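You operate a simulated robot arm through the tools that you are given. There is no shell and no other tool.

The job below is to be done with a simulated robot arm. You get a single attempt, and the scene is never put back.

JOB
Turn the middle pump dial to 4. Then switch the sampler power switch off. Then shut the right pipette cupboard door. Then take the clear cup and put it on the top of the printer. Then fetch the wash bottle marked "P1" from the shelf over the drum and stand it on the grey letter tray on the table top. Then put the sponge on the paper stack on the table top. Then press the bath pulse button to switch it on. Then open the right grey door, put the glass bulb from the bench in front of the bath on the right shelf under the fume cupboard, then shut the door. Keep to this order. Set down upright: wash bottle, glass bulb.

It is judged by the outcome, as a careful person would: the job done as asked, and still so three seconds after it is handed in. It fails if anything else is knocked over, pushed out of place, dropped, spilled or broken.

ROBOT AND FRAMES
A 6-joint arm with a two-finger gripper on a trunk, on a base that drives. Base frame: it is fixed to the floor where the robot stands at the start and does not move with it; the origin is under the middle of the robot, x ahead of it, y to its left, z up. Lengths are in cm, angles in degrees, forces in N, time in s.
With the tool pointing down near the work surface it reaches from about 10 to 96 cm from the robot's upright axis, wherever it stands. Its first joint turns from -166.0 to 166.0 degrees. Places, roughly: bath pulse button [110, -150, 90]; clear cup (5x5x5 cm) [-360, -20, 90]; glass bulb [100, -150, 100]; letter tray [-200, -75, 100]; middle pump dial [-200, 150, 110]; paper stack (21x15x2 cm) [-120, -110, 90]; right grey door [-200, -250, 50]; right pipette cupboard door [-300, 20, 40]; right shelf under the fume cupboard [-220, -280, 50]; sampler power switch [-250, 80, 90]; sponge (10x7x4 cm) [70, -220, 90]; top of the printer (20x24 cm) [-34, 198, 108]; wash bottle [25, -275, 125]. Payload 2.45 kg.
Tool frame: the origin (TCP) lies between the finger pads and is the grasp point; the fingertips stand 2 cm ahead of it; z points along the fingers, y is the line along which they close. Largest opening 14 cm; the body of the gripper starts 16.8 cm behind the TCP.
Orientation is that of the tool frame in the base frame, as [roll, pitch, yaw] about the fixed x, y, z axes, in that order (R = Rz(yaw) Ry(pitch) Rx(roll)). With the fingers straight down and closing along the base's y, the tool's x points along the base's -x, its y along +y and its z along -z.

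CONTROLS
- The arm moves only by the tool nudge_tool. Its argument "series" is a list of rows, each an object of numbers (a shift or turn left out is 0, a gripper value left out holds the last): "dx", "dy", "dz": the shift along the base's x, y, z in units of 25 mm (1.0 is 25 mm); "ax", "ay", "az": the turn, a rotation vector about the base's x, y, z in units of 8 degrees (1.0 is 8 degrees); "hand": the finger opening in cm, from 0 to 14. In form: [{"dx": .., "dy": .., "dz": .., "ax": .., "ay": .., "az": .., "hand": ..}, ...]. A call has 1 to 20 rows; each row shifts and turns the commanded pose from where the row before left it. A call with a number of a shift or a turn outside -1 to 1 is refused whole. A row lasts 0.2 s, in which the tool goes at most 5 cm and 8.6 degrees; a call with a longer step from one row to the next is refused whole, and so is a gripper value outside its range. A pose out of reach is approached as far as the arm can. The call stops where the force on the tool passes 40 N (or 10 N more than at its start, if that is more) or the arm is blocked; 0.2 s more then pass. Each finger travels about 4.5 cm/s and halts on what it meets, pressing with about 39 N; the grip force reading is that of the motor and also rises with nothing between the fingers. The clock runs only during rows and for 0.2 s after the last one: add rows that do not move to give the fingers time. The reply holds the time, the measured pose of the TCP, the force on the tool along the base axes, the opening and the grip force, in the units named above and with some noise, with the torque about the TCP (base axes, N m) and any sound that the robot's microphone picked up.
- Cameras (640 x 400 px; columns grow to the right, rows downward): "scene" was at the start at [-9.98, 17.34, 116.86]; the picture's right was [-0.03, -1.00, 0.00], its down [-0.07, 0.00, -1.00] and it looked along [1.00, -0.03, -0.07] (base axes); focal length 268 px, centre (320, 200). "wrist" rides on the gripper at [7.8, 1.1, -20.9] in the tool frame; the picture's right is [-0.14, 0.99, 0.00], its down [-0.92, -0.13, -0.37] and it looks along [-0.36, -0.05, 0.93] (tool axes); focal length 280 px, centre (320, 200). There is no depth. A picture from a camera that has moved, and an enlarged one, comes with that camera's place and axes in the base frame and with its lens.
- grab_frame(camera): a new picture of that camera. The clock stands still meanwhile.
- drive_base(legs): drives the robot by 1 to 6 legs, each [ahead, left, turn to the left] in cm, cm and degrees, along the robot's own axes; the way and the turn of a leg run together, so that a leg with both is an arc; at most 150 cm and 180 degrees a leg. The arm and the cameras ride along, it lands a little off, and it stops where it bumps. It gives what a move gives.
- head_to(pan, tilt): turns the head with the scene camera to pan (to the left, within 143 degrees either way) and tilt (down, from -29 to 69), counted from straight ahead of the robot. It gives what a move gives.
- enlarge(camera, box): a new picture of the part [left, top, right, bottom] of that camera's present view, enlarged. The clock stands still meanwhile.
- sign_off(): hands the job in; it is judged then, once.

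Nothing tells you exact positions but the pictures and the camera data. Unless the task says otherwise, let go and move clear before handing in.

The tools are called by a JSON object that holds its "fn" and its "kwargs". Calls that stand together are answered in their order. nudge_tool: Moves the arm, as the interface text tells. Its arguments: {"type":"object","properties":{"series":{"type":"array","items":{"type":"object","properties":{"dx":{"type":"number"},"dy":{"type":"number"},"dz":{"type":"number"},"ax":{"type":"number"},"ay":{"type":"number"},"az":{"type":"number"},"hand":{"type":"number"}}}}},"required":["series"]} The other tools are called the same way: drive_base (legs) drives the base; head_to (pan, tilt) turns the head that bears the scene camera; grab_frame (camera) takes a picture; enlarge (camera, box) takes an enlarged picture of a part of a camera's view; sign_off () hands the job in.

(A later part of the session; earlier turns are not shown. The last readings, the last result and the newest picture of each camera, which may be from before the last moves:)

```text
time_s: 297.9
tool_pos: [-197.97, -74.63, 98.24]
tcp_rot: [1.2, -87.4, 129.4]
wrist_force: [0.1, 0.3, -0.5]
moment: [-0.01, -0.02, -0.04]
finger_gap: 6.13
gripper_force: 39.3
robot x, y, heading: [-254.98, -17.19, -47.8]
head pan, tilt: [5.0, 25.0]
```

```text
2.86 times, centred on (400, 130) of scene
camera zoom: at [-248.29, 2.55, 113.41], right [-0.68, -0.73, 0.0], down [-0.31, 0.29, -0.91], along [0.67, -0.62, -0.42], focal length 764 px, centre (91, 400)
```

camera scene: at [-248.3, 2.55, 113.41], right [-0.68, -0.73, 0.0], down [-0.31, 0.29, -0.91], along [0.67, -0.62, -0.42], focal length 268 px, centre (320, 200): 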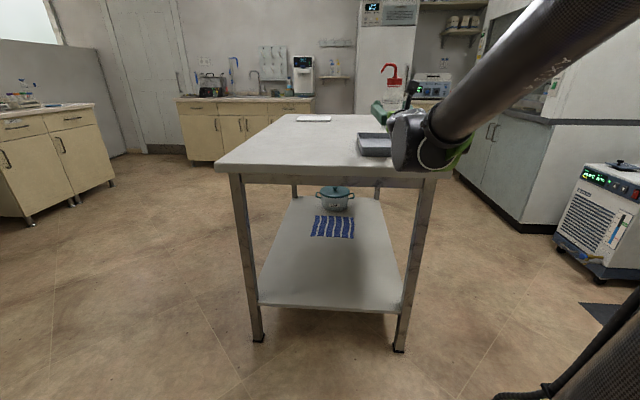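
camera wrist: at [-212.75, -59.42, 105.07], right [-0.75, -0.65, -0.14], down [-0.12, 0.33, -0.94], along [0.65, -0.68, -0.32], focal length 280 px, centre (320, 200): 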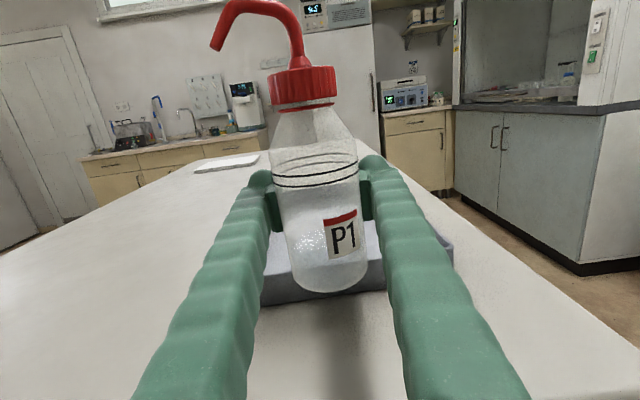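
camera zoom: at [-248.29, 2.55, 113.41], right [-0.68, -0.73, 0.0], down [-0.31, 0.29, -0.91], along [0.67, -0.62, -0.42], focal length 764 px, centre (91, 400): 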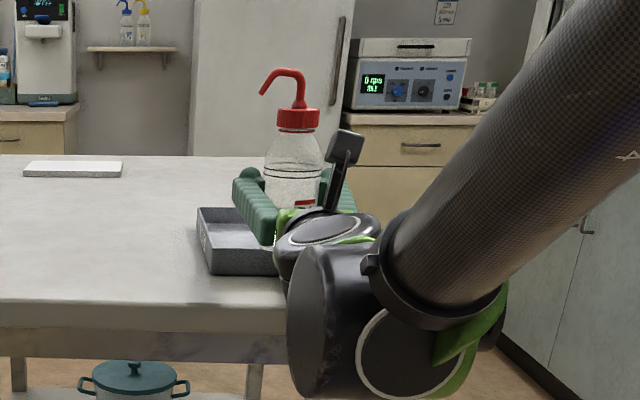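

Re-triangulating, the tray is farther in (front edge about n=-75, table top z≈86), so the bottle is still in front of it. I raise and move 16 cm forward.

{"fn": "nudge_tool", "kwargs": {"series": [{"dz": 1}, {"dz": 1}, {"dx": 0.627, "dy": -0.873}, {"dx": 0.627, "dy": -0.873}, {"dx": 0.627, "dy": -0.873}, {"dx": 0.627, "dy": -0.873}, {"dx": 0.627, "dy": -0.873}, {"dx": 0.627, "dy": -0.873}, {}]}}

{"fn": "grab_frame", "kwargs": {"camera": "wrist"}}

{"fn": "enlarge", "kwargs": {"camera": "scene", "box": [320, 60, 480, 200]}}

```text
time_s: 299.9
tool_pos: [-188.65, -87.77, 103.28]
tcp_rot: [1.1, -87.5, 129.8]
wrist_force: [0.5, -0.4, -1.5]
moment: [0.01, 0.01, 0.0]
finger_gap: 6.14
gripper_force: 39.2
robot x, y, heading: [-255.12, -17.23, -47.6]
head pan, tilt: [5.0, 25.0]
```

```text
taken
camera wrist: at [-203.28, -72.47, 110.13], right [-0.75, -0.65, -0.14], down [-0.12, 0.33, -0.94], along [0.66, -0.68, -0.32], focal length 280 px, centre (320, 200)
```

wrist: 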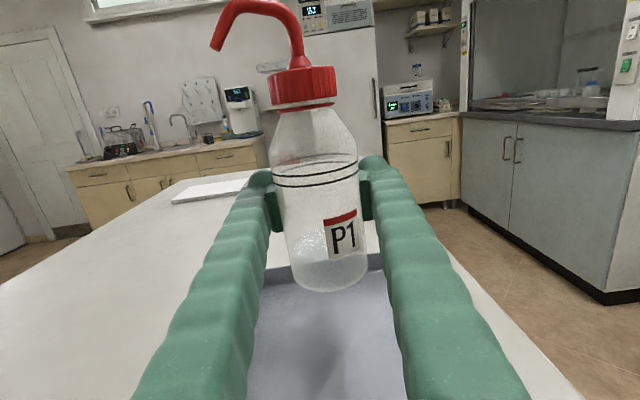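

```text
2.86 times, centred on (400, 130) of scene
camera zoom: at [-248.29, 2.54, 113.41], right [-0.68, -0.73, 0.0], down [-0.31, 0.29, -0.91], along [0.67, -0.62, -0.42], focal length 764 px, centre (91, 400)
```

zoom: 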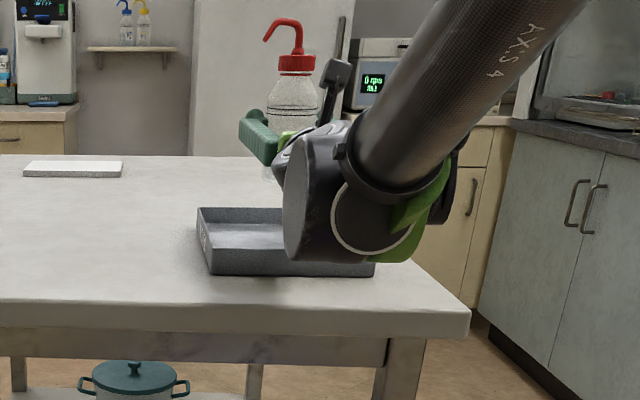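

{"fn": "nudge_tool", "kwargs": {"series": [{"dz": -0.6}, {"dz": -0.6}, {"dz": -0.6}, {"dz": -0.6}, {"dz": -0.4}, {}]}}

{"fn": "grab_frame", "kwargs": {"camera": "wrist"}}

{"fn": "enlarge", "kwargs": {"camera": "scene", "box": [320, 60, 480, 200]}}

```text
time_s: 301.3
tool_pos: [-188.81, -87.84, 96.07]
tcp_rot: [1.5, -87.6, 129.3]
wrist_force: [0.2, -0.6, -1.9]
moment: [-0.02, -0.01, -0.01]
finger_gap: 6.12
gripper_force: 38.4
robot x, y, heading: [-255.44, -17.17, -47.7]
head pan, tilt: [5.0, 25.0]
```

```text
taken
camera wrist: at [-203.49, -72.56, 103.04], right [-0.75, -0.65, -0.14], down [-0.12, 0.33, -0.94], along [0.65, -0.68, -0.32], focal length 280 px, centre (320, 200)
```

wrist: 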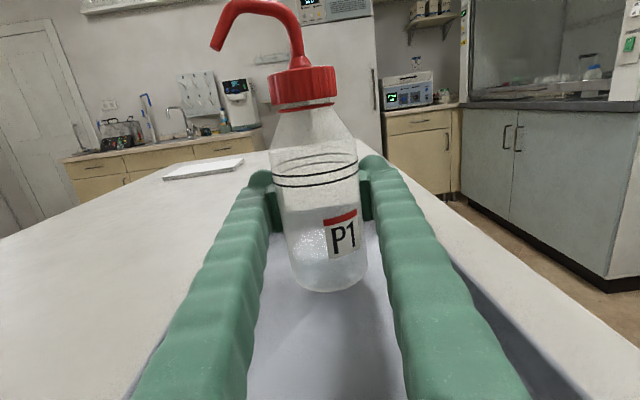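

```text
2.86 times, centred on (400, 130) of scene
camera zoom: at [-248.29, 2.54, 113.41], right [-0.68, -0.73, 0.0], down [-0.31, 0.29, -0.91], along [0.67, -0.62, -0.42], focal length 764 px, centre (91, 400)
```

zoom: 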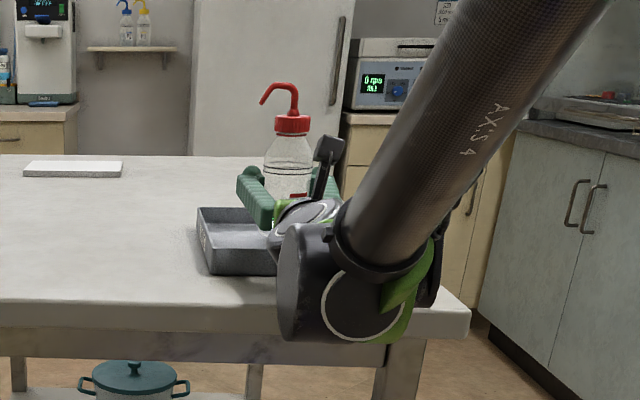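

{"fn": "nudge_tool", "kwargs": {"series": [{"dz": -0.3}, {}]}}

{"fn": "nudge_tool", "kwargs": {"series": [{"dz": -0.15}, {}]}}

{"fn": "nudge_tool", "kwargs": {"series": [{"dz": -0.12}, {}]}}

{"fn": "nudge_tool", "kwargs": {"series": [{"dz": -0.12}, {}]}}

{"fn": "grab_frame", "kwargs": {"camera": "wrist"}}

```text
time_s: 301.9
tool_pos: [-188.75, -87.59, 95.33]
tcp_rot: [1.0, -87.6, 129.7]
wrist_force: [-0.4, 0.7, -2.0]
moment: [-0.02, -0.03, 0.04]
finger_gap: 6.15
gripper_force: 39.1
robot x, y, heading: [-255.26, -17.06, -47.8]
head pan, tilt: [5.0, 25.0]
```

```text
time_s: 302.5
tool_pos: [-188.85, -87.56, 94.91]
tcp_rot: [1.0, -87.6, 129.6]
wrist_force: [0.2, 0.5, -2.0]
moment: [0.01, -0.01, 0.02]
finger_gap: 6.14
gripper_force: 38.7
robot x, y, heading: [-255.19, -17.13, -47.8]
head pan, tilt: [5.0, 25.0]
```

```text
time_s: 303.1
tool_pos: [-188.77, -87.67, 94.92]
tcp_rot: [1.1, -87.4, 129.6]
wrist_force: [5.0, -4.9, 36.1]
moment: [0.84, 0.04, -0.09]
finger_gap: 6.13
gripper_force: 38.8
robot x, y, heading: [-254.79, -17.28, -47.7]
head pan, tilt: [5.0, 25.0]
```

```text
time_s: 303.7
tool_pos: [-188.75, -87.69, 94.64]
tcp_rot: [1.0, -87.5, 129.7]
wrist_force: [-3.1, 1.4, 38.6]
moment: [0.74, 0.18, 0.03]
finger_gap: 6.1
gripper_force: 39.1
robot x, y, heading: [-255.19, -17.04, -47.9]
head pan, tilt: [5.0, 25.0]
```

```text
taken
camera wrist: at [-203.51, -72.37, 101.5], right [-0.75, -0.65, -0.14], down [-0.12, 0.33, -0.94], along [0.65, -0.68, -0.32], focal length 280 px, centre (320, 200)
```

wrist: 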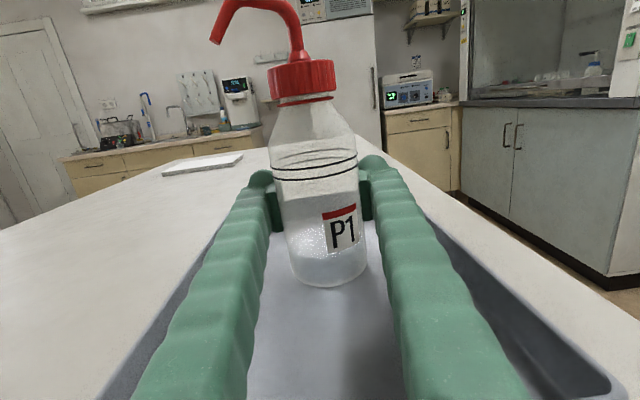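

Contact. I ease the load, open slowly and back out.

{"fn": "nudge_tool", "kwargs": {"series": [{"dz": 0.1}, {"hand": 6.4}, {"hand": 6.8}, {"hand": 7.4}, {"hand": 8.4}, {}, {}]}}

{"fn": "grab_frame", "kwargs": {"camera": "wrist"}}

```text
time_s: 305.3
tool_pos: [-188.53, -87.62, 94.79]
tcp_rot: [1.2, -87.5, 129.4]
wrist_force: [-0.4, -0.7, 0.0]
moment: [-0.01, -0.01, 0.0]
finger_gap: 8.37
gripper_force: 0.0
robot x, y, heading: [-254.73, -16.93, -47.8]
head pan, tilt: [5.0, 25.0]
```

```text
taken
camera wrist: at [-203.35, -72.47, 101.66], right [-0.75, -0.65, -0.14], down [-0.12, 0.33, -0.94], along [0.65, -0.68, -0.32], focal length 280 px, centre (320, 200)
```

wrist: 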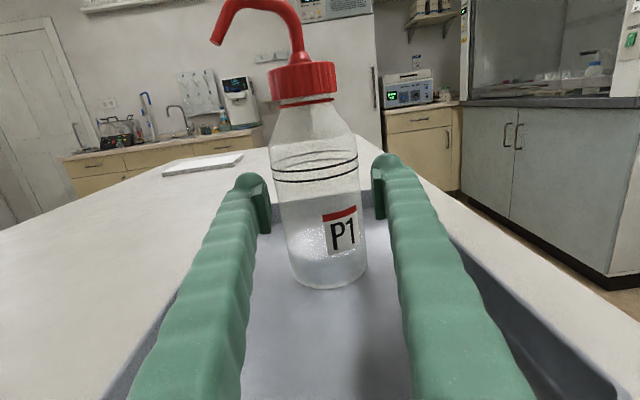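

The bottle stands upright in the tray. I withdraw along the hand's axis and check.

{"fn": "nudge_tool", "kwargs": {"series": [{"dx": -0.65, "dy": 0.759}, {"dx": -0.65, "dy": 0.759}, {"dx": -0.65, "dy": 0.759}, {"dx": -0.65, "dy": 0.759}, {"dx": -0.65, "dy": 0.759, "dz": 0.3}, {"dx": -0.65, "dy": 0.759, "dz": 0.5}, {"dz": 1}, {"dz": 1}, {"dz": 1}, {"dz": 1}, {"dz": 1}, {"dz": 1}, {"dz": 1}, {"dz": 1}, {"dz": 1}, {}]}}

{"fn": "grab_frame", "kwargs": {"camera": "wrist"}}

{"fn": "grab_frame", "kwargs": {"camera": "scene"}}

```text
time_s: 308.7
tool_pos: [-198.5, -76.25, 119.33]
tcp_rot: [1.2, -87.5, 129.5]
wrist_force: [-0.8, -0.3, -0.4]
moment: [0.01, 0.01, 0.03]
finger_gap: 8.43
gripper_force: 0.2
robot x, y, heading: [-255.34, -17.11, -47.8]
head pan, tilt: [5.0, 25.0]
```

```text
taken
camera wrist: at [-213.13, -61.09, 126.26], right [-0.75, -0.65, -0.14], down [-0.12, 0.33, -0.94], along [0.65, -0.68, -0.32], focal length 280 px, centre (320, 200)
```

wrist: 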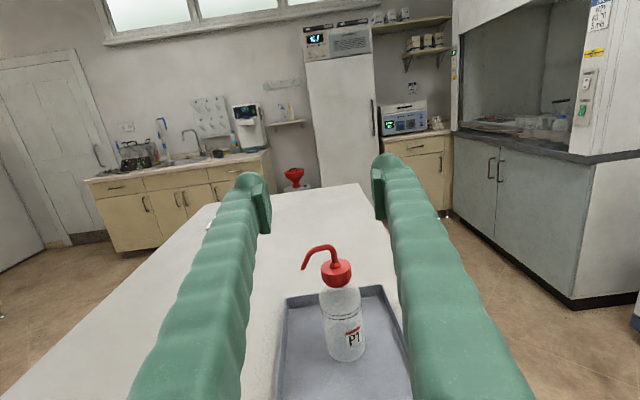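

```text
taken
camera scene: at [-248.3, 2.55, 113.41], right [-0.68, -0.73, 0.0], down [-0.31, 0.29, -0.91], along [0.67, -0.62, -0.42], focal length 268 px, centre (320, 200)
```

scene: 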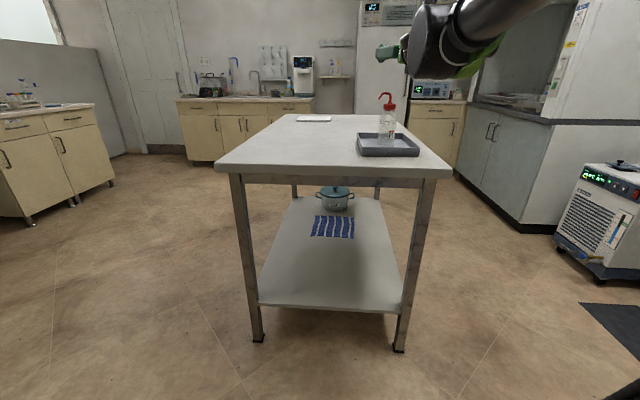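

P1 is done. Now I go back to the shelf to put P2 back in its place (the sponge is by the sink too).

{"fn": "drive_base", "kwargs": {"legs": [[15, 0, 0.7], [0, 53, 0], [13, 53, 0], [103, 0, 0], [102, 0, 0], [0, -72, 0]]}}

{"fn": "head_to", "kwargs": {"pan": 0, "tilt": 12}}

{"fn": "grab_frame", "kwargs": {"camera": "scene"}}

{"fn": "grab_frame", "kwargs": {"camera": "wrist"}}

```text
time_s: 328.7
tool_pos: [-15.31, -222.67, 119.37]
tcp_rot: [1.2, -87.4, 130.2]
wrist_force: [-0.6, 0.2, -0.6]
moment: [0.02, -0.01, 0.01]
finger_gap: 8.41
gripper_force: 0.1
robot x, y, heading: [-72.84, -164.39, -47.0]
head pan, tilt: [5.0, 25.0]
```

```text
time_s: 329.5
tool_pos: [-15.26, -222.69, 119.28]
tcp_rot: [1.2, -87.5, 130.2]
wrist_force: [-0.5, 0.3, 0.0]
moment: [-0.02, -0.01, 0.02]
finger_gap: 8.39
gripper_force: 0.1
robot x, y, heading: [-72.79, -164.22, -47.2]
head pan, tilt: [0.0, 12.0]
```

```text
taken
camera scene: at [-66.63, -145.13, 115.52], right [-0.73, -0.68, 0.0], down [-0.14, 0.15, -0.98], along [0.67, -0.72, -0.21], focal length 268 px, centre (320, 200)
```

scene: 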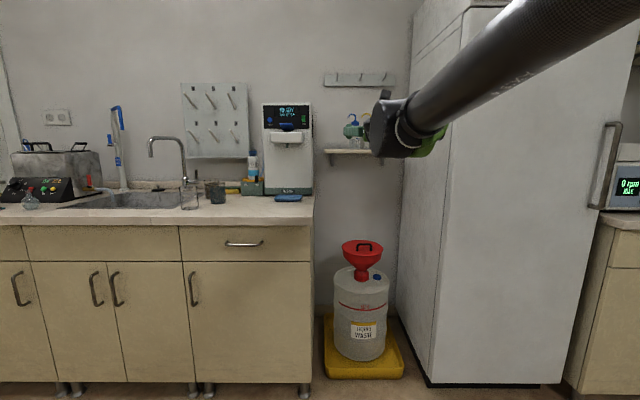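

```text
taken
camera wrist: at [-30.19, -207.68, 126.23], right [-0.74, -0.66, -0.14], down [-0.12, 0.33, -0.94], along [0.66, -0.67, -0.32], focal length 280 px, centre (320, 200)
```

wrist: 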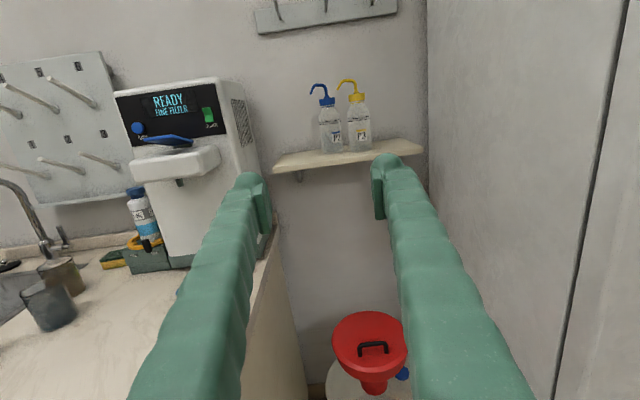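

{"fn": "enlarge", "kwargs": {"camera": "wrist", "box": [270, 60, 430, 180]}}

{"fn": "enlarge", "kwargs": {"camera": "scene", "box": [310, 60, 430, 180]}}

```text
3.33 times, centred on (350, 120) of wrist
camera zoom: at [-30.19, -207.68, 126.23], right [-0.74, -0.66, -0.14], down [-0.12, 0.33, -0.94], along [0.66, -0.67, -0.32], focal length 935 px, centre (220, 467)
```

zoom: 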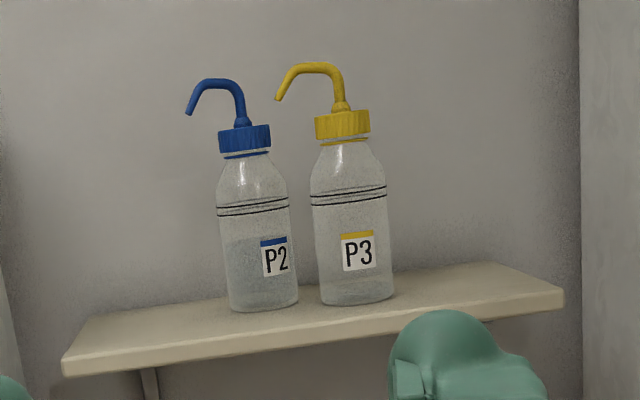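

```text
3.33 times, centred on (370, 120) of scene
camera zoom: at [-66.63, -145.13, 115.52], right [-0.73, -0.68, 0.0], down [-0.14, 0.15, -0.98], along [0.67, -0.72, -0.21], focal length 892 px, centre (153, 467)
```

zoom: 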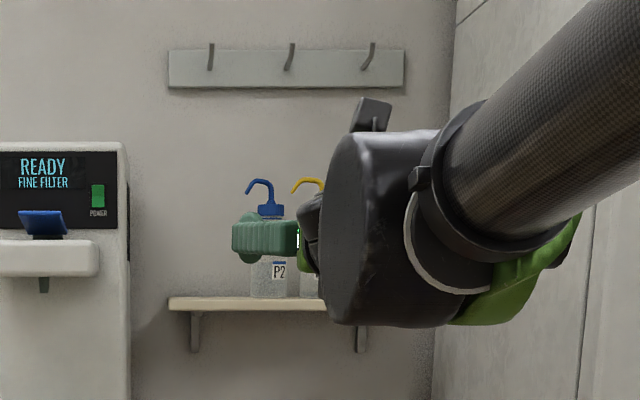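

P2 sits about 3 cm back and 1 cm right of where it was. I'll take it lightly by the cap and slide it back into its place.

{"fn": "nudge_tool", "kwargs": {"series": [{"dz": 0.9, "hand": 5.8}, {"dz": 0.9, "az": 0.18}, {"dz": 0.8}, {}]}}

{"fn": "drive_base", "kwargs": {"legs": [[42, -4.6, 0]]}}

{"fn": "grab_frame", "kwargs": {"camera": "wrist"}}

```text
time_s: 330.5
tool_pos: [-15.3, -222.69, 125.76]
tcp_rot: [1.0, -87.5, 131.9]
wrist_force: [-0.2, -0.7, 0.0]
moment: [-0.03, 0.03, 0.01]
finger_gap: 5.77
gripper_force: 0.2
robot x, y, heading: [-72.43, -164.39, -47.1]
head pan, tilt: [0.0, 12.0]
```

```text
time_s: 333.0
tool_pos: [9.37, -255.81, 125.82]
tcp_rot: [1.2, -87.5, 131.8]
wrist_force: [-0.1, 0.0, 0.1]
moment: [0.01, -0.01, 0.0]
finger_gap: 5.8
gripper_force: 0.0
robot x, y, heading: [-48.09, -197.41, -46.8]
head pan, tilt: [0.0, 12.0]
```

```text
taken
camera wrist: at [-5.86, -241.13, 132.71], right [-0.72, -0.68, -0.14], down [-0.13, 0.33, -0.94], along [0.68, -0.66, -0.32], focal length 280 px, centre (320, 200)
```

wrist: 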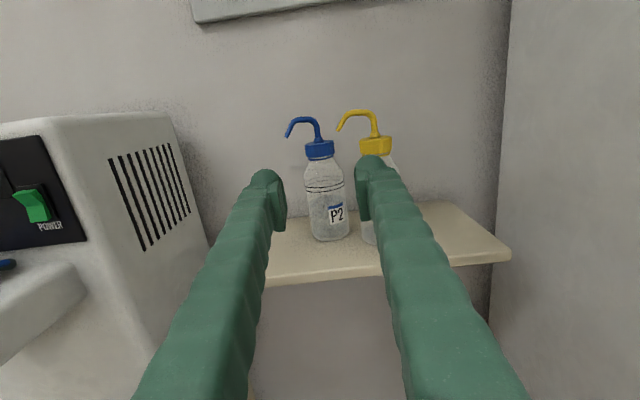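

{"fn": "nudge_tool", "kwargs": {"series": [{"dx": 0.68, "dy": -0.733}, {"dx": 0.68, "dy": -0.733}, {"dx": 0.68, "dy": -0.733}, {"dx": 0.68, "dy": -0.733}, {}]}}

{"fn": "grab_frame", "kwargs": {"camera": "wrist"}}

```text
time_s: 334.2
tool_pos: [16.19, -263.27, 125.79]
tcp_rot: [1.2, -87.4, 131.7]
wrist_force: [0.0, 0.0, 0.3]
moment: [0.0, 0.02, -0.02]
finger_gap: 5.8
gripper_force: 0.1
robot x, y, heading: [-48.34, -197.18, -46.9]
head pan, tilt: [0.0, 12.0]
```

```text
taken
camera wrist: at [0.99, -248.53, 132.69], right [-0.72, -0.68, -0.14], down [-0.13, 0.33, -0.94], along [0.68, -0.66, -0.32], focal length 280 px, centre (320, 200)
```

wrist: 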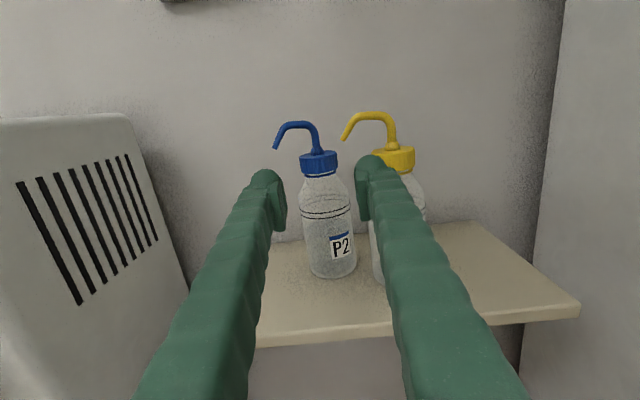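

{"fn": "nudge_tool", "kwargs": {"series": [{"dz": -0.34}, {"dx": 0.68, "dy": -0.733}, {"dx": 0.68, "dy": -0.733}, {"dx": 0.5, "dy": -0.54}, {}]}}

{"fn": "grab_frame", "kwargs": {"camera": "wrist"}}

```text
time_s: 335.4
tool_pos: [20.87, -268.01, 124.89]
tcp_rot: [1.3, -87.4, 131.8]
wrist_force: [0.4, 0.2, 0.1]
moment: [0.0, 0.0, 0.01]
finger_gap: 5.82
gripper_force: 0.1
robot x, y, heading: [-47.86, -197.12, -47.3]
head pan, tilt: [0.0, 12.0]
```

```text
taken
camera wrist: at [5.65, -253.47, 131.78], right [-0.72, -0.68, -0.14], down [-0.13, 0.33, -0.94], along [0.68, -0.66, -0.32], focal length 280 px, centre (320, 200)
```

wrist: 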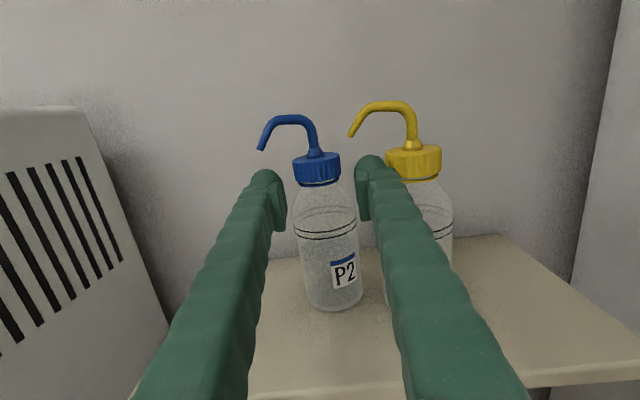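

{"fn": "nudge_tool", "kwargs": {"series": [{"dx": 0.12, "dy": 0.11}, {"dx": 0.6, "dy": -0.647}, {"dx": 0.55, "dy": -0.59}, {}]}}

{"fn": "grab_frame", "kwargs": {"camera": "wrist"}}

```text
time_s: 336.4
tool_pos: [24.15, -271.03, 124.96]
tcp_rot: [0.8, -87.5, 132.0]
wrist_force: [0.5, -0.1, 0.6]
moment: [-0.02, 0.02, 0.0]
finger_gap: 5.79
gripper_force: 0.1
robot x, y, heading: [-48.58, -197.3, -46.9]
head pan, tilt: [0.0, 12.0]
```

```text
taken
camera wrist: at [8.79, -256.44, 131.9], right [-0.72, -0.68, -0.14], down [-0.13, 0.33, -0.94], along [0.68, -0.66, -0.32], focal length 280 px, centre (320, 200)
```

wrist: 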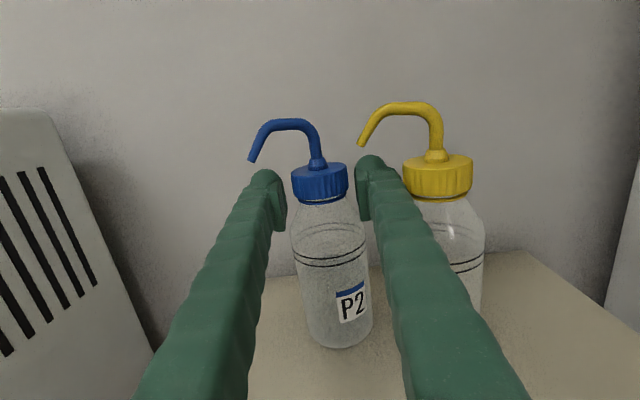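

{"fn": "nudge_tool", "kwargs": {"series": [{"hand": 5.2}, {"hand": 4.8}, {}, {"hand": 4.2}, {}, {}]}}

{"fn": "grab_frame", "kwargs": {"camera": "wrist"}}

```text
time_s: 337.8
tool_pos: [23.95, -271.08, 125.03]
tcp_rot: [1.1, -87.4, 132.0]
wrist_force: [1.0, -2.8, 17.1]
moment: [-0.09, -0.03, 0.02]
finger_gap: 5.07
gripper_force: 38.8
robot x, y, heading: [-48.35, -197.38, -47.0]
head pan, tilt: [0.0, 12.0]
```

```text
taken
camera wrist: at [8.73, -256.39, 131.96], right [-0.72, -0.68, -0.14], down [-0.13, 0.33, -0.94], along [0.68, -0.66, -0.32], focal length 280 px, centre (320, 200)
```

wrist: 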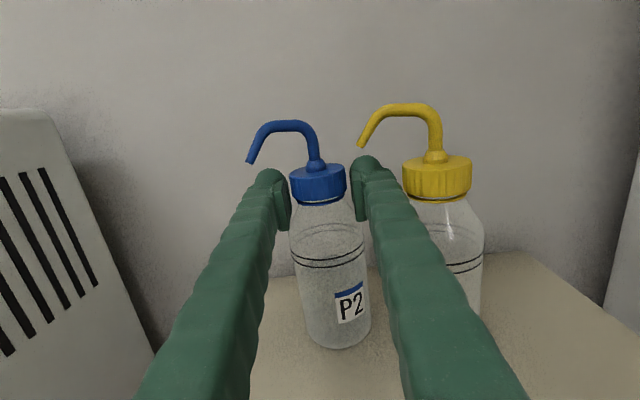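

{"fn": "nudge_tool", "kwargs": {"series": [{"dx": -0.11, "dy": 0.28}, {"dx": -0.11, "dy": 0.28}, {"dx": -0.11, "dy": 0.28}, {"dx": -0.11, "dy": 0.28}, {}]}}

{"fn": "grab_frame", "kwargs": {"camera": "wrist"}}

```text
time_s: 339.0
tool_pos: [22.92, -268.15, 125.06]
tcp_rot: [1.0, -87.5, 131.9]
wrist_force: [1.4, -6.0, 29.0]
moment: [-0.19, 0.09, 0.05]
finger_gap: 5.03
gripper_force: 39.4
robot x, y, heading: [-48.43, -197.04, -47.0]
head pan, tilt: [0.0, 12.0]
```

```text
taken
camera wrist: at [7.56, -253.58, 131.97], right [-0.72, -0.68, -0.14], down [-0.13, 0.33, -0.94], along [0.68, -0.66, -0.32], focal length 280 px, centre (320, 200)
```

wrist: 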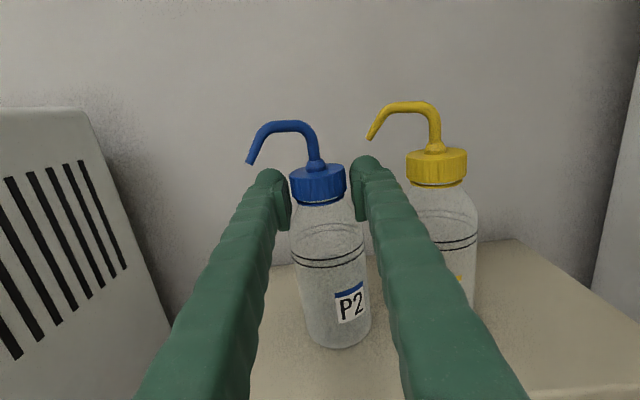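

{"fn": "nudge_tool", "kwargs": {"series": [{"dx": -0.12, "dy": 0.127, "dz": 0.02}, {"dx": -0.12, "dy": 0.127}, {"dx": -0.12, "dy": 0.127}, {}]}}

{"fn": "grab_frame", "kwargs": {"camera": "wrist"}}

```text
time_s: 339.9
tool_pos: [22.05, -267.15, 125.17]
tcp_rot: [0.7, -87.4, 132.1]
wrist_force: [1.5, 0.2, 18.3]
moment: [0.11, 0.03, 0.0]
finger_gap: 4.98
gripper_force: 38.5
robot x, y, heading: [-48.12, -197.34, -47.0]
head pan, tilt: [0.0, 12.0]
stopped in row 4: the force on the tool passed its limit at 44 N (the readings are from after the stop); the commanded pose is now the measured one
```

```text
taken
camera wrist: at [6.82, -252.59, 132.0], right [-0.72, -0.68, -0.14], down [-0.13, 0.33, -0.94], along [0.68, -0.66, -0.32], focal length 280 px, centre (320, 200)
```

wrist: 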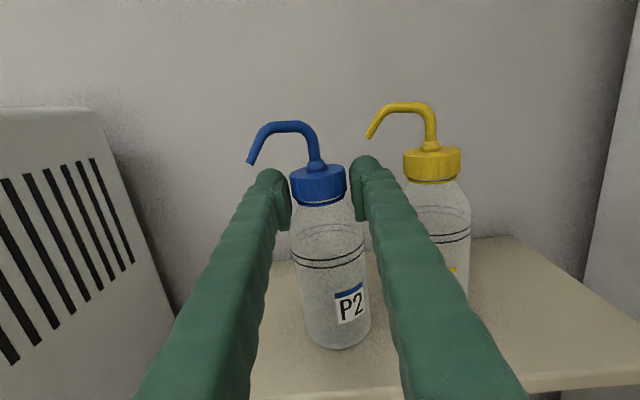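

P2 is level with P3 again at the original spacing. I release and withdraw.

{"fn": "nudge_tool", "kwargs": {"series": [{"hand": 5.2}, {"hand": 5.5}, {"hand": 5.9}, {}, {}]}}

{"fn": "grab_frame", "kwargs": {"camera": "wrist"}}

```text
time_s: 341.1
tool_pos: [22.12, -267.22, 124.95]
tcp_rot: [0.8, -87.5, 132.2]
wrist_force: [0.1, -0.4, -0.5]
moment: [0.0, 0.0, 0.0]
finger_gap: 5.88
gripper_force: 0.0
robot x, y, heading: [-47.81, -197.45, -47.1]
head pan, tilt: [0.0, 12.0]
```

```text
taken
camera wrist: at [6.86, -252.64, 131.89], right [-0.72, -0.68, -0.14], down [-0.13, 0.33, -0.94], along [0.68, -0.66, -0.32], focal length 280 px, centre (320, 200)
```

wrist: 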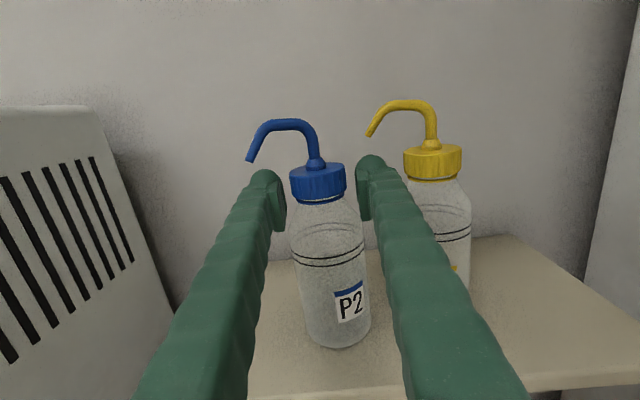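

{"fn": "nudge_tool", "kwargs": {"series": [{"dx": -0.34, "dy": 0.366}, {"dx": -0.34, "dy": 0.366}, {"dx": -0.34, "dy": 0.366}, {}]}}

{"fn": "grab_frame", "kwargs": {"camera": "wrist"}}

```text
time_s: 342.1
tool_pos: [19.66, -264.41, 124.95]
tcp_rot: [0.5, -87.5, 132.5]
wrist_force: [1.0, 0.3, 0.1]
moment: [-0.03, 0.02, 0.0]
finger_gap: 5.9
gripper_force: 0.1
robot x, y, heading: [-48.41, -197.52, -46.7]
head pan, tilt: [0.0, 12.0]
```

```text
taken
camera wrist: at [4.35, -249.82, 131.86], right [-0.72, -0.68, -0.14], down [-0.13, 0.33, -0.94], along [0.68, -0.66, -0.32], focal length 280 px, centre (320, 200)
```

wrist: 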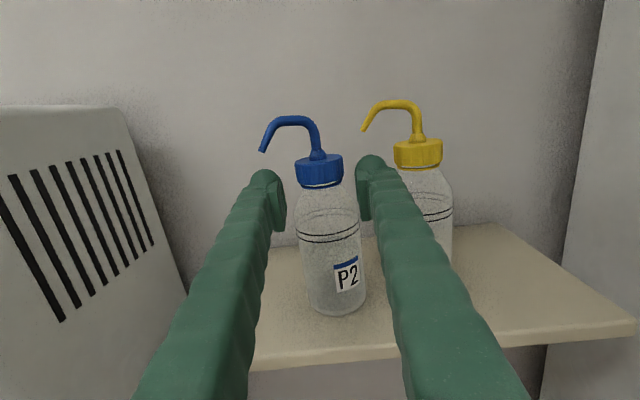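

Both bottles stay put. I back out the rest and verify from a distance.

{"fn": "nudge_tool", "kwargs": {"series": [{"dx": -0.68, "dy": 0.733}, {"dx": -0.68, "dy": 0.733}, {"dx": -0.68, "dy": 0.733}, {"dx": -0.68, "dy": 0.733}, {"dx": -0.68, "dy": 0.733}, {"dx": -0.68, "dy": 0.733}, {}]}}

{"fn": "drive_base", "kwargs": {"legs": [[-42, 0, 0]]}}

{"fn": "enlarge", "kwargs": {"camera": "wrist", "box": [240, 60, 440, 200]}}

{"fn": "grab_frame", "kwargs": {"camera": "scene"}}

```text
time_s: 343.7
tool_pos: [9.31, -253.47, 124.95]
tcp_rot: [0.4, -87.5, 132.4]
wrist_force: [-1.0, -0.8, 0.5]
moment: [0.0, -0.03, -0.04]
finger_gap: 5.9
gripper_force: 0.0
robot x, y, heading: [-48.15, -197.14, -46.6]
head pan, tilt: [0.0, 12.0]
```

```text
time_s: 346.2
tool_pos: [-19.17, -223.72, 124.99]
tcp_rot: [0.7, -87.5, 131.8]
wrist_force: [0.2, -0.4, 0.1]
moment: [-0.04, 0.01, -0.02]
finger_gap: 5.87
gripper_force: 0.1
robot x, y, heading: [-76.28, -166.86, -47.3]
head pan, tilt: [0.0, 12.0]
```

```text
2.86 times, centred on (340, 130) of wrist
camera zoom: at [-34.35, -208.92, 131.86], right [-0.73, -0.67, -0.14], down [-0.13, 0.33, -0.94], along [0.67, -0.66, -0.32], focal length 801 px, centre (263, 400)
```

zoom: 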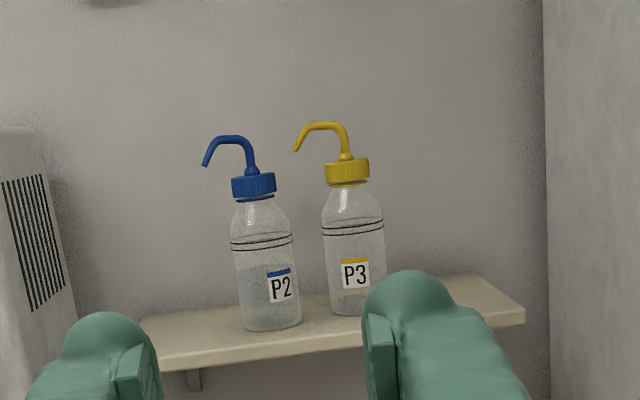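

```text
taken
camera scene: at [-69.93, -147.99, 115.52], right [-0.74, -0.68, 0.0], down [-0.14, 0.15, -0.98], along [0.66, -0.72, -0.21], focal length 268 px, centre (320, 200)
```

scene: 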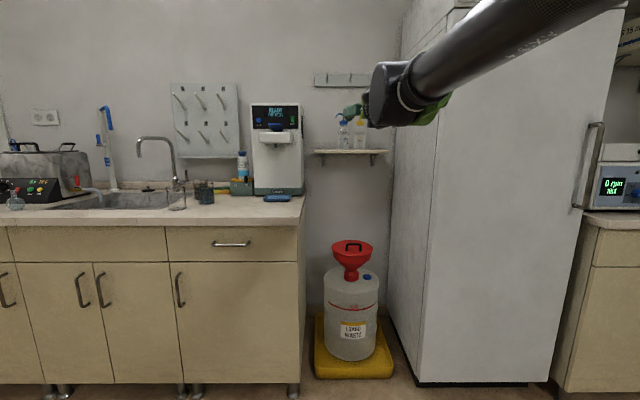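

P2 and P3 stand in line as before. Next the sponge by the purifier: I bring the hand back to pointing down and drive in front of the sink.

{"fn": "nudge_tool", "kwargs": {"series": [{"ax": 0.733, "ay": 0.68}, {"ax": 0.733, "ay": 0.68}, {"ax": 0.733, "ay": 0.68}, {"ax": 0.733, "ay": 0.68}, {"ax": 0.733, "ay": 0.68}, {"ax": 0.733, "ay": 0.68}, {"ax": 0.733, "ay": 0.68}, {"ax": 0.733, "ay": 0.68}, {"ax": 0.733, "ay": 0.68}, {"ax": 0.733, "ay": 0.68}, {"ax": 0.733, "ay": 0.68}, {"ax": 0.43, "ay": 0.4}, {}]}}

{"fn": "nudge_tool", "kwargs": {"series": [{"az": 1}, {"az": 1}, {"az": 1}, {"az": 1}, {"az": 1}, {"az": 1}, {"az": 1}, {"az": 1}, {"az": 1}, {"az": 1}, {"az": 1}, {}]}}

```text
time_s: 349.0
tool_pos: [-13.77, -216.33, 125.16]
tcp_rot: [167.0, -12.9, -46.6]
wrist_force: [0.8, 0.3, -0.2]
moment: [0.01, -0.04, 0.03]
finger_gap: 5.87
gripper_force: 0.1
out of reach, approached as far as the arm can: row 1, 2, 5, 6, 7, 8, 9, 10, 11, 12
robot x, y, heading: [-76.04, -167.15, -47.6]
head pan, tilt: [0.0, 12.0]
```

```text
time_s: 351.6
tool_pos: [-8.08, -205.23, 125.23]
tcp_rot: [148.2, -2.2, 36.0]
wrist_force: [0.7, 0.0, -0.6]
moment: [0.01, 0.01, -0.06]
finger_gap: 5.9
gripper_force: 0.1
out of reach, approached as far as the arm can: row 2, 3, 4, 5, 6, 7, 8, 9, 10, 11
robot x, y, heading: [-76.44, -167.04, -47.6]
head pan, tilt: [0.0, 12.0]
```

{"fn": "nudge_tool", "kwargs": {"series": [{"dx": -0.68, "dy": 0.733}, {"dx": -0.68, "dy": 0.733}, {"dx": -0.68, "dy": 0.733}, {"dx": -0.68, "dy": 0.733}, {"dx": -0.68, "dy": 0.733}, {"dx": -0.68, "dy": 0.733}, {"dx": -0.68, "dy": 0.733}, {"dx": -0.68, "dy": 0.733}, {}]}}

```text
time_s: 353.6
tool_pos: [-21.58, -190.62, 125.08]
tcp_rot: [148.2, -2.2, 36.0]
wrist_force: [0.7, 0.5, 0.5]
moment: [0.01, 0.0, 0.02]
finger_gap: 5.9
gripper_force: 0.1
robot x, y, heading: [-75.89, -167.35, -47.6]
head pan, tilt: [0.0, 12.0]
```

{"fn": "nudge_tool", "kwargs": {"series": [{"ax": 0.771, "ay": 0.637}, {"ax": 0.771, "ay": 0.637}, {"ax": 0.771, "ay": 0.637}, {"ax": 0.76, "ay": 0.63}, {}]}}

{"fn": "nudge_tool", "kwargs": {"series": [{"az": 1}, {"az": 1}, {"az": 1}, {"az": 1}, {"az": 1}, {"az": 1}, {"az": 1}, {"az": 1}, {"az": 1}, {"az": 1}, {"az": 1}, {"az": 1}, {}]}}

```text
time_s: 354.8
tool_pos: [-21.05, -187.74, 125.24]
tcp_rot: [168.5, 11.4, 34.2]
wrist_force: [-0.1, -0.2, -0.3]
moment: [-0.01, 0.0, 0.0]
finger_gap: 5.89
gripper_force: 0.0
out of reach, approached as far as the arm can: row 1, 2, 3, 4
robot x, y, heading: [-75.88, -166.99, -47.5]
head pan, tilt: [0.0, 12.0]
```

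```text
time_s: 357.6
tool_pos: [-20.26, -178.16, 125.06]
tcp_rot: [172.1, 26.0, 127.2]
wrist_force: [0.1, 0.5, 0.0]
moment: [0.0, 0.0, 0.02]
finger_gap: 5.89
gripper_force: 0.0
out of reach, approached as far as the arm can: row 4, 5, 6, 7, 8, 9, 10, 11, 12
robot x, y, heading: [-76.01, -167.01, -47.5]
head pan, tilt: [0.0, 12.0]
```

{"fn": "nudge_tool", "kwargs": {"series": [{"ax": 0.578, "ay": 0.816}, {"ax": 0.578, "ay": 0.816}, {"ax": 0.578, "ay": 0.816}, {"ax": 0.23, "ay": 0.33}, {}]}}

{"fn": "head_to", "kwargs": {"pan": 0, "tilt": -10}}

{"fn": "grab_frame", "kwargs": {"camera": "scene"}}

```text
time_s: 358.8
tool_pos: [-20.29, -174.14, 125.24]
tcp_rot: [-170.7, 13.3, 130.1]
wrist_force: [0.4, -0.1, -0.5]
moment: [-0.01, 0.01, -0.03]
finger_gap: 5.89
gripper_force: 0.1
out of reach, approached as far as the arm can: row 1, 2, 3
robot x, y, heading: [-76.02, -166.98, -47.5]
head pan, tilt: [0.0, 12.0]
```

```text
time_s: 359.7
tool_pos: [-20.36, -174.17, 125.19]
tcp_rot: [-170.8, 13.2, 130.0]
wrist_force: [0.2, 0.0, -0.6]
moment: [-0.01, -0.01, 0.01]
finger_gap: 5.9
gripper_force: 0.0
robot x, y, heading: [-76.0, -166.81, -47.4]
head pan, tilt: [0.0, -10.0]
```

```text
taken
camera scene: at [-70.52, -147.33, 118.96], right [-0.74, -0.68, 0.0], down [0.12, -0.13, -0.98], along [0.67, -0.73, 0.17], focal length 268 px, centre (320, 200)
```

scene: 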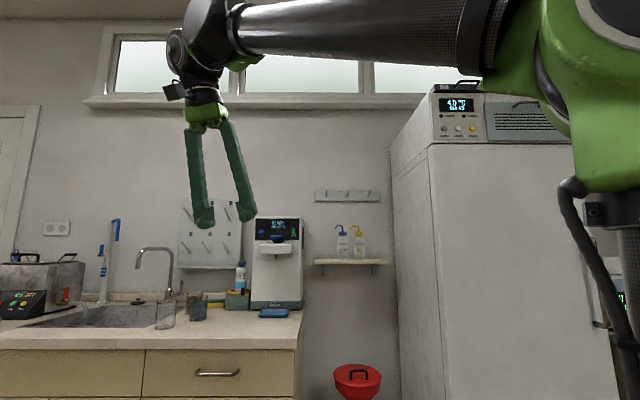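

{"fn": "nudge_tool", "kwargs": {"series": [{"dx": -0.66, "dy": -0.92}, {"dx": -0.66, "dy": -0.92}, {"dx": -0.66, "dy": -0.92}, {"dx": -0.66, "dy": -0.92}, {"dx": -0.66, "dy": -0.92}, {"dx": -0.66, "dy": -0.92}, {"dx": -0.66, "dy": -0.92}, {"dx": -0.66, "dy": -0.92}, {}]}}

```text
time_s: 361.7
tool_pos: [-33.4, -191.48, 125.32]
tcp_rot: [-169.4, 13.2, 130.2]
wrist_force: [-0.5, -0.1, 0.1]
moment: [-0.03, -0.03, -0.01]
finger_gap: 5.91
gripper_force: 0.0
out of reach, approached as far as the arm can: row 6, 7, 8
robot x, y, heading: [-76.37, -166.82, -47.8]
head pan, tilt: [0.0, -10.0]
```

{"fn": "nudge_tool", "kwargs": {"series": [{"ax": 0.7}, {"ax": 0.7}, {"ax": 0.7}, {}]}}

```text
time_s: 362.7
tool_pos: [-33.34, -191.47, 125.29]
tcp_rot: [-169.3, 13.3, 130.2]
wrist_force: [-0.9, 0.5, -0.7]
moment: [0.01, 0.02, 0.0]
finger_gap: 5.89
gripper_force: 0.0
out of reach, approached as far as the arm can: row 1, 2, 3
robot x, y, heading: [-76.26, -166.71, -47.6]
head pan, tilt: [0.0, -10.0]
```

{"fn": "nudge_tool", "kwargs": {"series": [{"az": -1}, {"az": -1}, {"az": -1}, {"az": -1}, {"az": -1}, {"az": -1}, {"az": -1}, {"az": -1}, {"az": -1}, {"az": -1}, {"az": -1}, {"az": -1}, {}]}}

```text
time_s: 365.5
tool_pos: [-35.6, -197.47, 125.21]
tcp_rot: [-171.3, 22.6, 35.7]
wrist_force: [-0.5, -0.6, -0.8]
moment: [0.01, -0.02, -0.01]
finger_gap: 5.91
gripper_force: 0.0
out of reach, approached as far as the arm can: row 7, 8, 9, 10, 11, 12
robot x, y, heading: [-75.98, -167.09, -47.6]
head pan, tilt: [0.0, -10.0]
```

{"fn": "nudge_tool", "kwargs": {"series": [{"ax": 0.242, "ay": -0.97}, {"ax": 0.242, "ay": -0.97}, {"ax": 0.242, "ay": -0.97}, {}]}}

{"fn": "grab_frame", "kwargs": {"camera": "scene"}}

```text
time_s: 366.5
tool_pos: [-36.95, -199.87, 125.19]
tcp_rot: [172.8, 14.4, 33.2]
wrist_force: [-0.8, -0.1, -0.2]
moment: [0.0, 0.02, 0.0]
finger_gap: 5.91
gripper_force: 0.0
out of reach, approached as far as the arm can: row 1, 2, 3
robot x, y, heading: [-76.24, -167.0, -47.5]
head pan, tilt: [0.0, -10.0]
```

```text
taken
camera scene: at [-70.52, -147.33, 118.97], right [-0.74, -0.68, 0.0], down [0.12, -0.13, -0.98], along [0.67, -0.73, 0.17], focal length 268 px, centre (320, 200)
```

scene: 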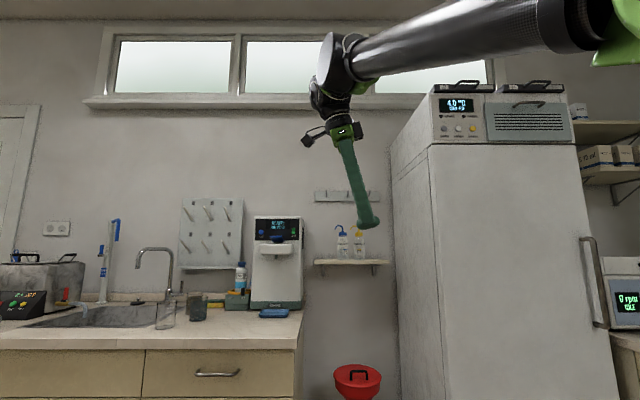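

The wrist is caught on the wrong side of a joint limit. I'll retrace: back to the level pose with camera up, undo the roll the way it came, then point down.

{"fn": "nudge_tool", "kwargs": {"series": [{"az": -1}, {"az": -1}, {"az": -1}, {"az": -1}, {"az": -1}, {"az": -1}, {"az": -1}, {"az": -1}, {"az": -1}, {"az": -1}, {}]}}

{"fn": "nudge_tool", "kwargs": {"series": [{"dx": 0.68, "dy": -0.733}, {"dx": 0.68, "dy": -0.733}, {"dx": 0.68, "dy": -0.733}, {"dx": 0.68, "dy": -0.733}, {"dx": 0.68, "dy": -0.733}, {"dx": 0.68, "dy": -0.733}, {"dx": 0.68, "dy": -0.733}, {"dx": 0.68, "dy": -0.733}, {}]}}

```text
time_s: 368.9
tool_pos: [-41.15, -206.11, 125.09]
tcp_rot: [162.0, 16.6, -47.3]
wrist_force: [-0.7, -0.3, 0.7]
moment: [0.02, 0.0, -0.02]
finger_gap: 5.87
gripper_force: 0.2
out of reach, approached as far as the arm can: row 4, 5, 6, 7, 8, 9, 10
robot x, y, heading: [-76.23, -167.2, -47.6]
head pan, tilt: [0.0, -10.0]
```

```text
time_s: 370.9
tool_pos: [-27.34, -220.48, 125.35]
tcp_rot: [162.1, 16.6, -47.3]
wrist_force: [-0.3, -0.5, -0.3]
moment: [-0.02, 0.03, 0.01]
finger_gap: 5.87
gripper_force: 0.0
robot x, y, heading: [-76.32, -167.17, -47.6]
head pan, tilt: [0.0, -10.0]
```

{"fn": "nudge_tool", "kwargs": {"series": [{"ax": -0.694, "ay": -0.644, "az": 0.32}, {"ax": -0.694, "ay": -0.644, "az": 0.32}, {"ax": -0.694, "ay": -0.644, "az": 0.32}, {"ax": -0.694, "ay": -0.644, "az": 0.32}, {"ax": -0.694, "ay": -0.644, "az": 0.32}, {"ax": -0.694, "ay": -0.644, "az": 0.32}, {"ax": -0.694, "ay": -0.644, "az": 0.32}, {"ax": -0.694, "ay": -0.644, "az": 0.32}, {"ax": -0.694, "ay": -0.644, "az": 0.32}, {"ax": -0.694, "ay": -0.644, "az": 0.32}, {"ax": -0.694, "ay": -0.644, "az": 0.32}, {"ax": -0.694, "ay": -0.644, "az": 0.32}, {"ax": -0.694, "ay": -0.644, "az": 0.32}, {}]}}

```text
time_s: 373.9
tool_pos: [-27.57, -220.71, 125.28]
tcp_rot: [94.0, -66.0, 38.3]
wrist_force: [0.3, -0.9, 0.1]
moment: [0.01, -0.01, -0.05]
finger_gap: 5.92
gripper_force: 0.2
robot x, y, heading: [-76.54, -166.75, -47.4]
head pan, tilt: [0.0, -10.0]
```

{"fn": "nudge_tool", "kwargs": {"series": [{"ax": -0.68, "ay": 0.733}, {"ax": -0.68, "ay": 0.733}, {"ax": -0.68, "ay": 0.733}, {"ax": -0.68, "ay": 0.733}, {"ax": -0.68, "ay": 0.733}, {"ax": -0.68, "ay": 0.733}, {"ax": -0.68, "ay": 0.733}, {"ax": -0.68, "ay": 0.733}, {"ax": -0.68, "ay": 0.733}, {"ax": -0.68, "ay": 0.733}, {}]}}

{"fn": "nudge_tool", "kwargs": {"series": [{"ax": -0.68, "ay": 0.733}, {"ax": -0.68, "ay": 0.733}, {"ax": -0.68, "ay": 0.733}, {"ax": -0.68, "ay": 0.733}, {"ax": -0.68, "ay": 0.733}, {"ax": -0.68, "ay": 0.733}, {"ax": -0.68, "ay": 0.733}, {"ax": -0.68, "ay": 0.733}, {"ax": -0.68, "ay": 0.733}, {}]}}

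```text
time_s: 376.3
tool_pos: [-27.52, -220.78, 125.27]
tcp_rot: [89.7, 13.9, 41.0]
wrist_force: [-0.2, -0.3, 0.6]
moment: [-0.05, 0.0, -0.01]
finger_gap: 5.9
gripper_force: 0.1
robot x, y, heading: [-75.95, -167.0, -47.6]
head pan, tilt: [0.0, -10.0]
```

```text
time_s: 378.5
tool_pos: [-27.52, -220.65, 125.17]
tcp_rot: [66.3, 85.5, 18.9]
wrist_force: [-0.5, 0.2, -0.8]
moment: [-0.03, 0.01, 0.0]
finger_gap: 5.89
gripper_force: 0.1
robot x, y, heading: [-76.03, -167.07, -47.3]
head pan, tilt: [0.0, -10.0]
```

{"fn": "nudge_tool", "kwargs": {"series": [{"ax": 0.733, "ay": 0.68}, {"ax": 0.733, "ay": 0.68}, {"ax": 0.733, "ay": 0.68}, {"ax": 0.733, "ay": 0.68}, {"ax": 0.733, "ay": 0.68}, {"ax": 0.733, "ay": 0.68}, {"ax": 0.733, "ay": 0.68}, {"ax": 0.733, "ay": 0.68}, {"ax": 0.733, "ay": 0.68}, {"ax": 0.733, "ay": 0.68}, {"ax": 0.733, "ay": 0.68}, {}]}}

```text
time_s: 381.1
tool_pos: [-27.56, -220.73, 125.27]
tcp_rot: [-179.9, 3.8, 128.7]
wrist_force: [0.1, 1.0, 1.2]
moment: [-0.01, -0.03, -0.02]
finger_gap: 5.91
gripper_force: 0.0
robot x, y, heading: [-76.26, -167.04, -47.5]
head pan, tilt: [0.0, -10.0]
```

The hand points down properly again. I straighten it and drive in front of the sink to look at the sponge.

{"fn": "nudge_tool", "kwargs": {"series": [{"ax": 0.37, "ay": 0.295, "az": 0.52}, {"hand": 9}, {}]}}

{"fn": "drive_base", "kwargs": {"legs": [[0, 72, 0], [25, 0, 0]]}}

{"fn": "head_to", "kwargs": {"pan": 5, "tilt": 15}}

{"fn": "grab_frame", "kwargs": {"camera": "scene"}}

{"fn": "grab_frame", "kwargs": {"camera": "wrist"}}

```text
time_s: 381.9
tool_pos: [-27.5, -220.67, 125.17]
tcp_rot: [179.9, 0.1, 132.8]
wrist_force: [-0.1, -0.4, -0.4]
moment: [0.0, -0.01, -0.04]
finger_gap: 8.99
gripper_force: 0.0
robot x, y, heading: [-75.9, -166.87, -47.5]
head pan, tilt: [0.0, -10.0]
```

```text
time_s: 387.3
tool_pos: [43.35, -189.58, 125.29]
tcp_rot: [180.0, 0.1, 133.3]
wrist_force: [0.2, 0.0, -0.3]
moment: [0.0, 0.01, 0.02]
finger_gap: 8.99
gripper_force: 0.1
robot x, y, heading: [-5.95, -135.79, -46.8]
head pan, tilt: [0.0, -10.0]
```

```text
time_s: 388.2
tool_pos: [43.32, -189.5, 125.29]
tcp_rot: [179.8, 0.0, 133.3]
wrist_force: [-0.6, -0.8, 0.0]
moment: [0.04, -0.05, -0.01]
finger_gap: 8.97
gripper_force: 0.1
robot x, y, heading: [-5.78, -136.19, -46.9]
head pan, tilt: [5.0, 15.0]
```

```text
taken
camera scene: at [0.99, -116.58, 115.04], right [-0.67, -0.74, 0.0], down [-0.19, 0.17, -0.97], along [0.72, -0.65, -0.26], focal length 268 px, centre (320, 200)
```

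scene: 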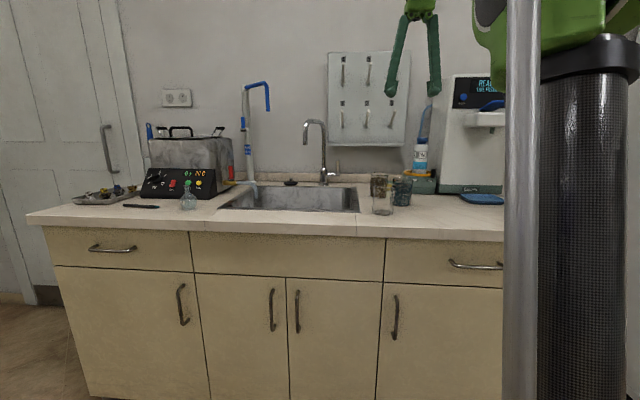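

```text
taken
camera wrist: at [38.75, -183.26, 146.15], right [0.82, 0.58, 0.0], down [0.54, -0.76, 0.37], along [0.22, -0.3, -0.93], focal length 280 px, centre (320, 200)
```

wrist: 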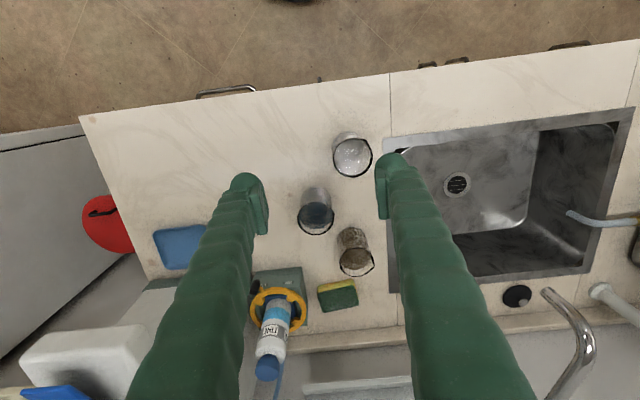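

{"fn": "enlarge", "kwargs": {"camera": "scene", "box": [300, 40, 480, 220]}}

{"fn": "enlarge", "kwargs": {"camera": "wrist", "box": [230, 180, 430, 400]}}

```text
2.22 times, centred on (390, 130) of scene
camera zoom: at [0.99, -116.58, 115.04], right [-0.67, -0.74, 0.0], down [-0.19, 0.17, -0.97], along [0.72, -0.65, -0.26], focal length 594 px, centre (164, 356)
```

zoom: 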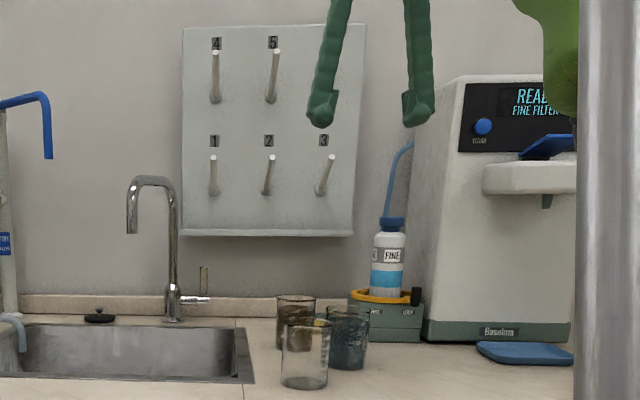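

```text
1.82 times, centred on (330, 290) of wrist
camera zoom: at [38.75, -183.26, 146.15], right [0.82, 0.58, 0.0], down [0.54, -0.76, 0.37], along [0.22, -0.3, -0.93], focal length 510 px, centre (302, 36)
```

zoom: 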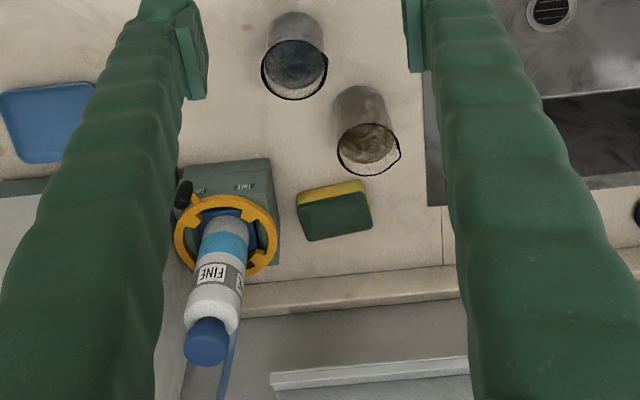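

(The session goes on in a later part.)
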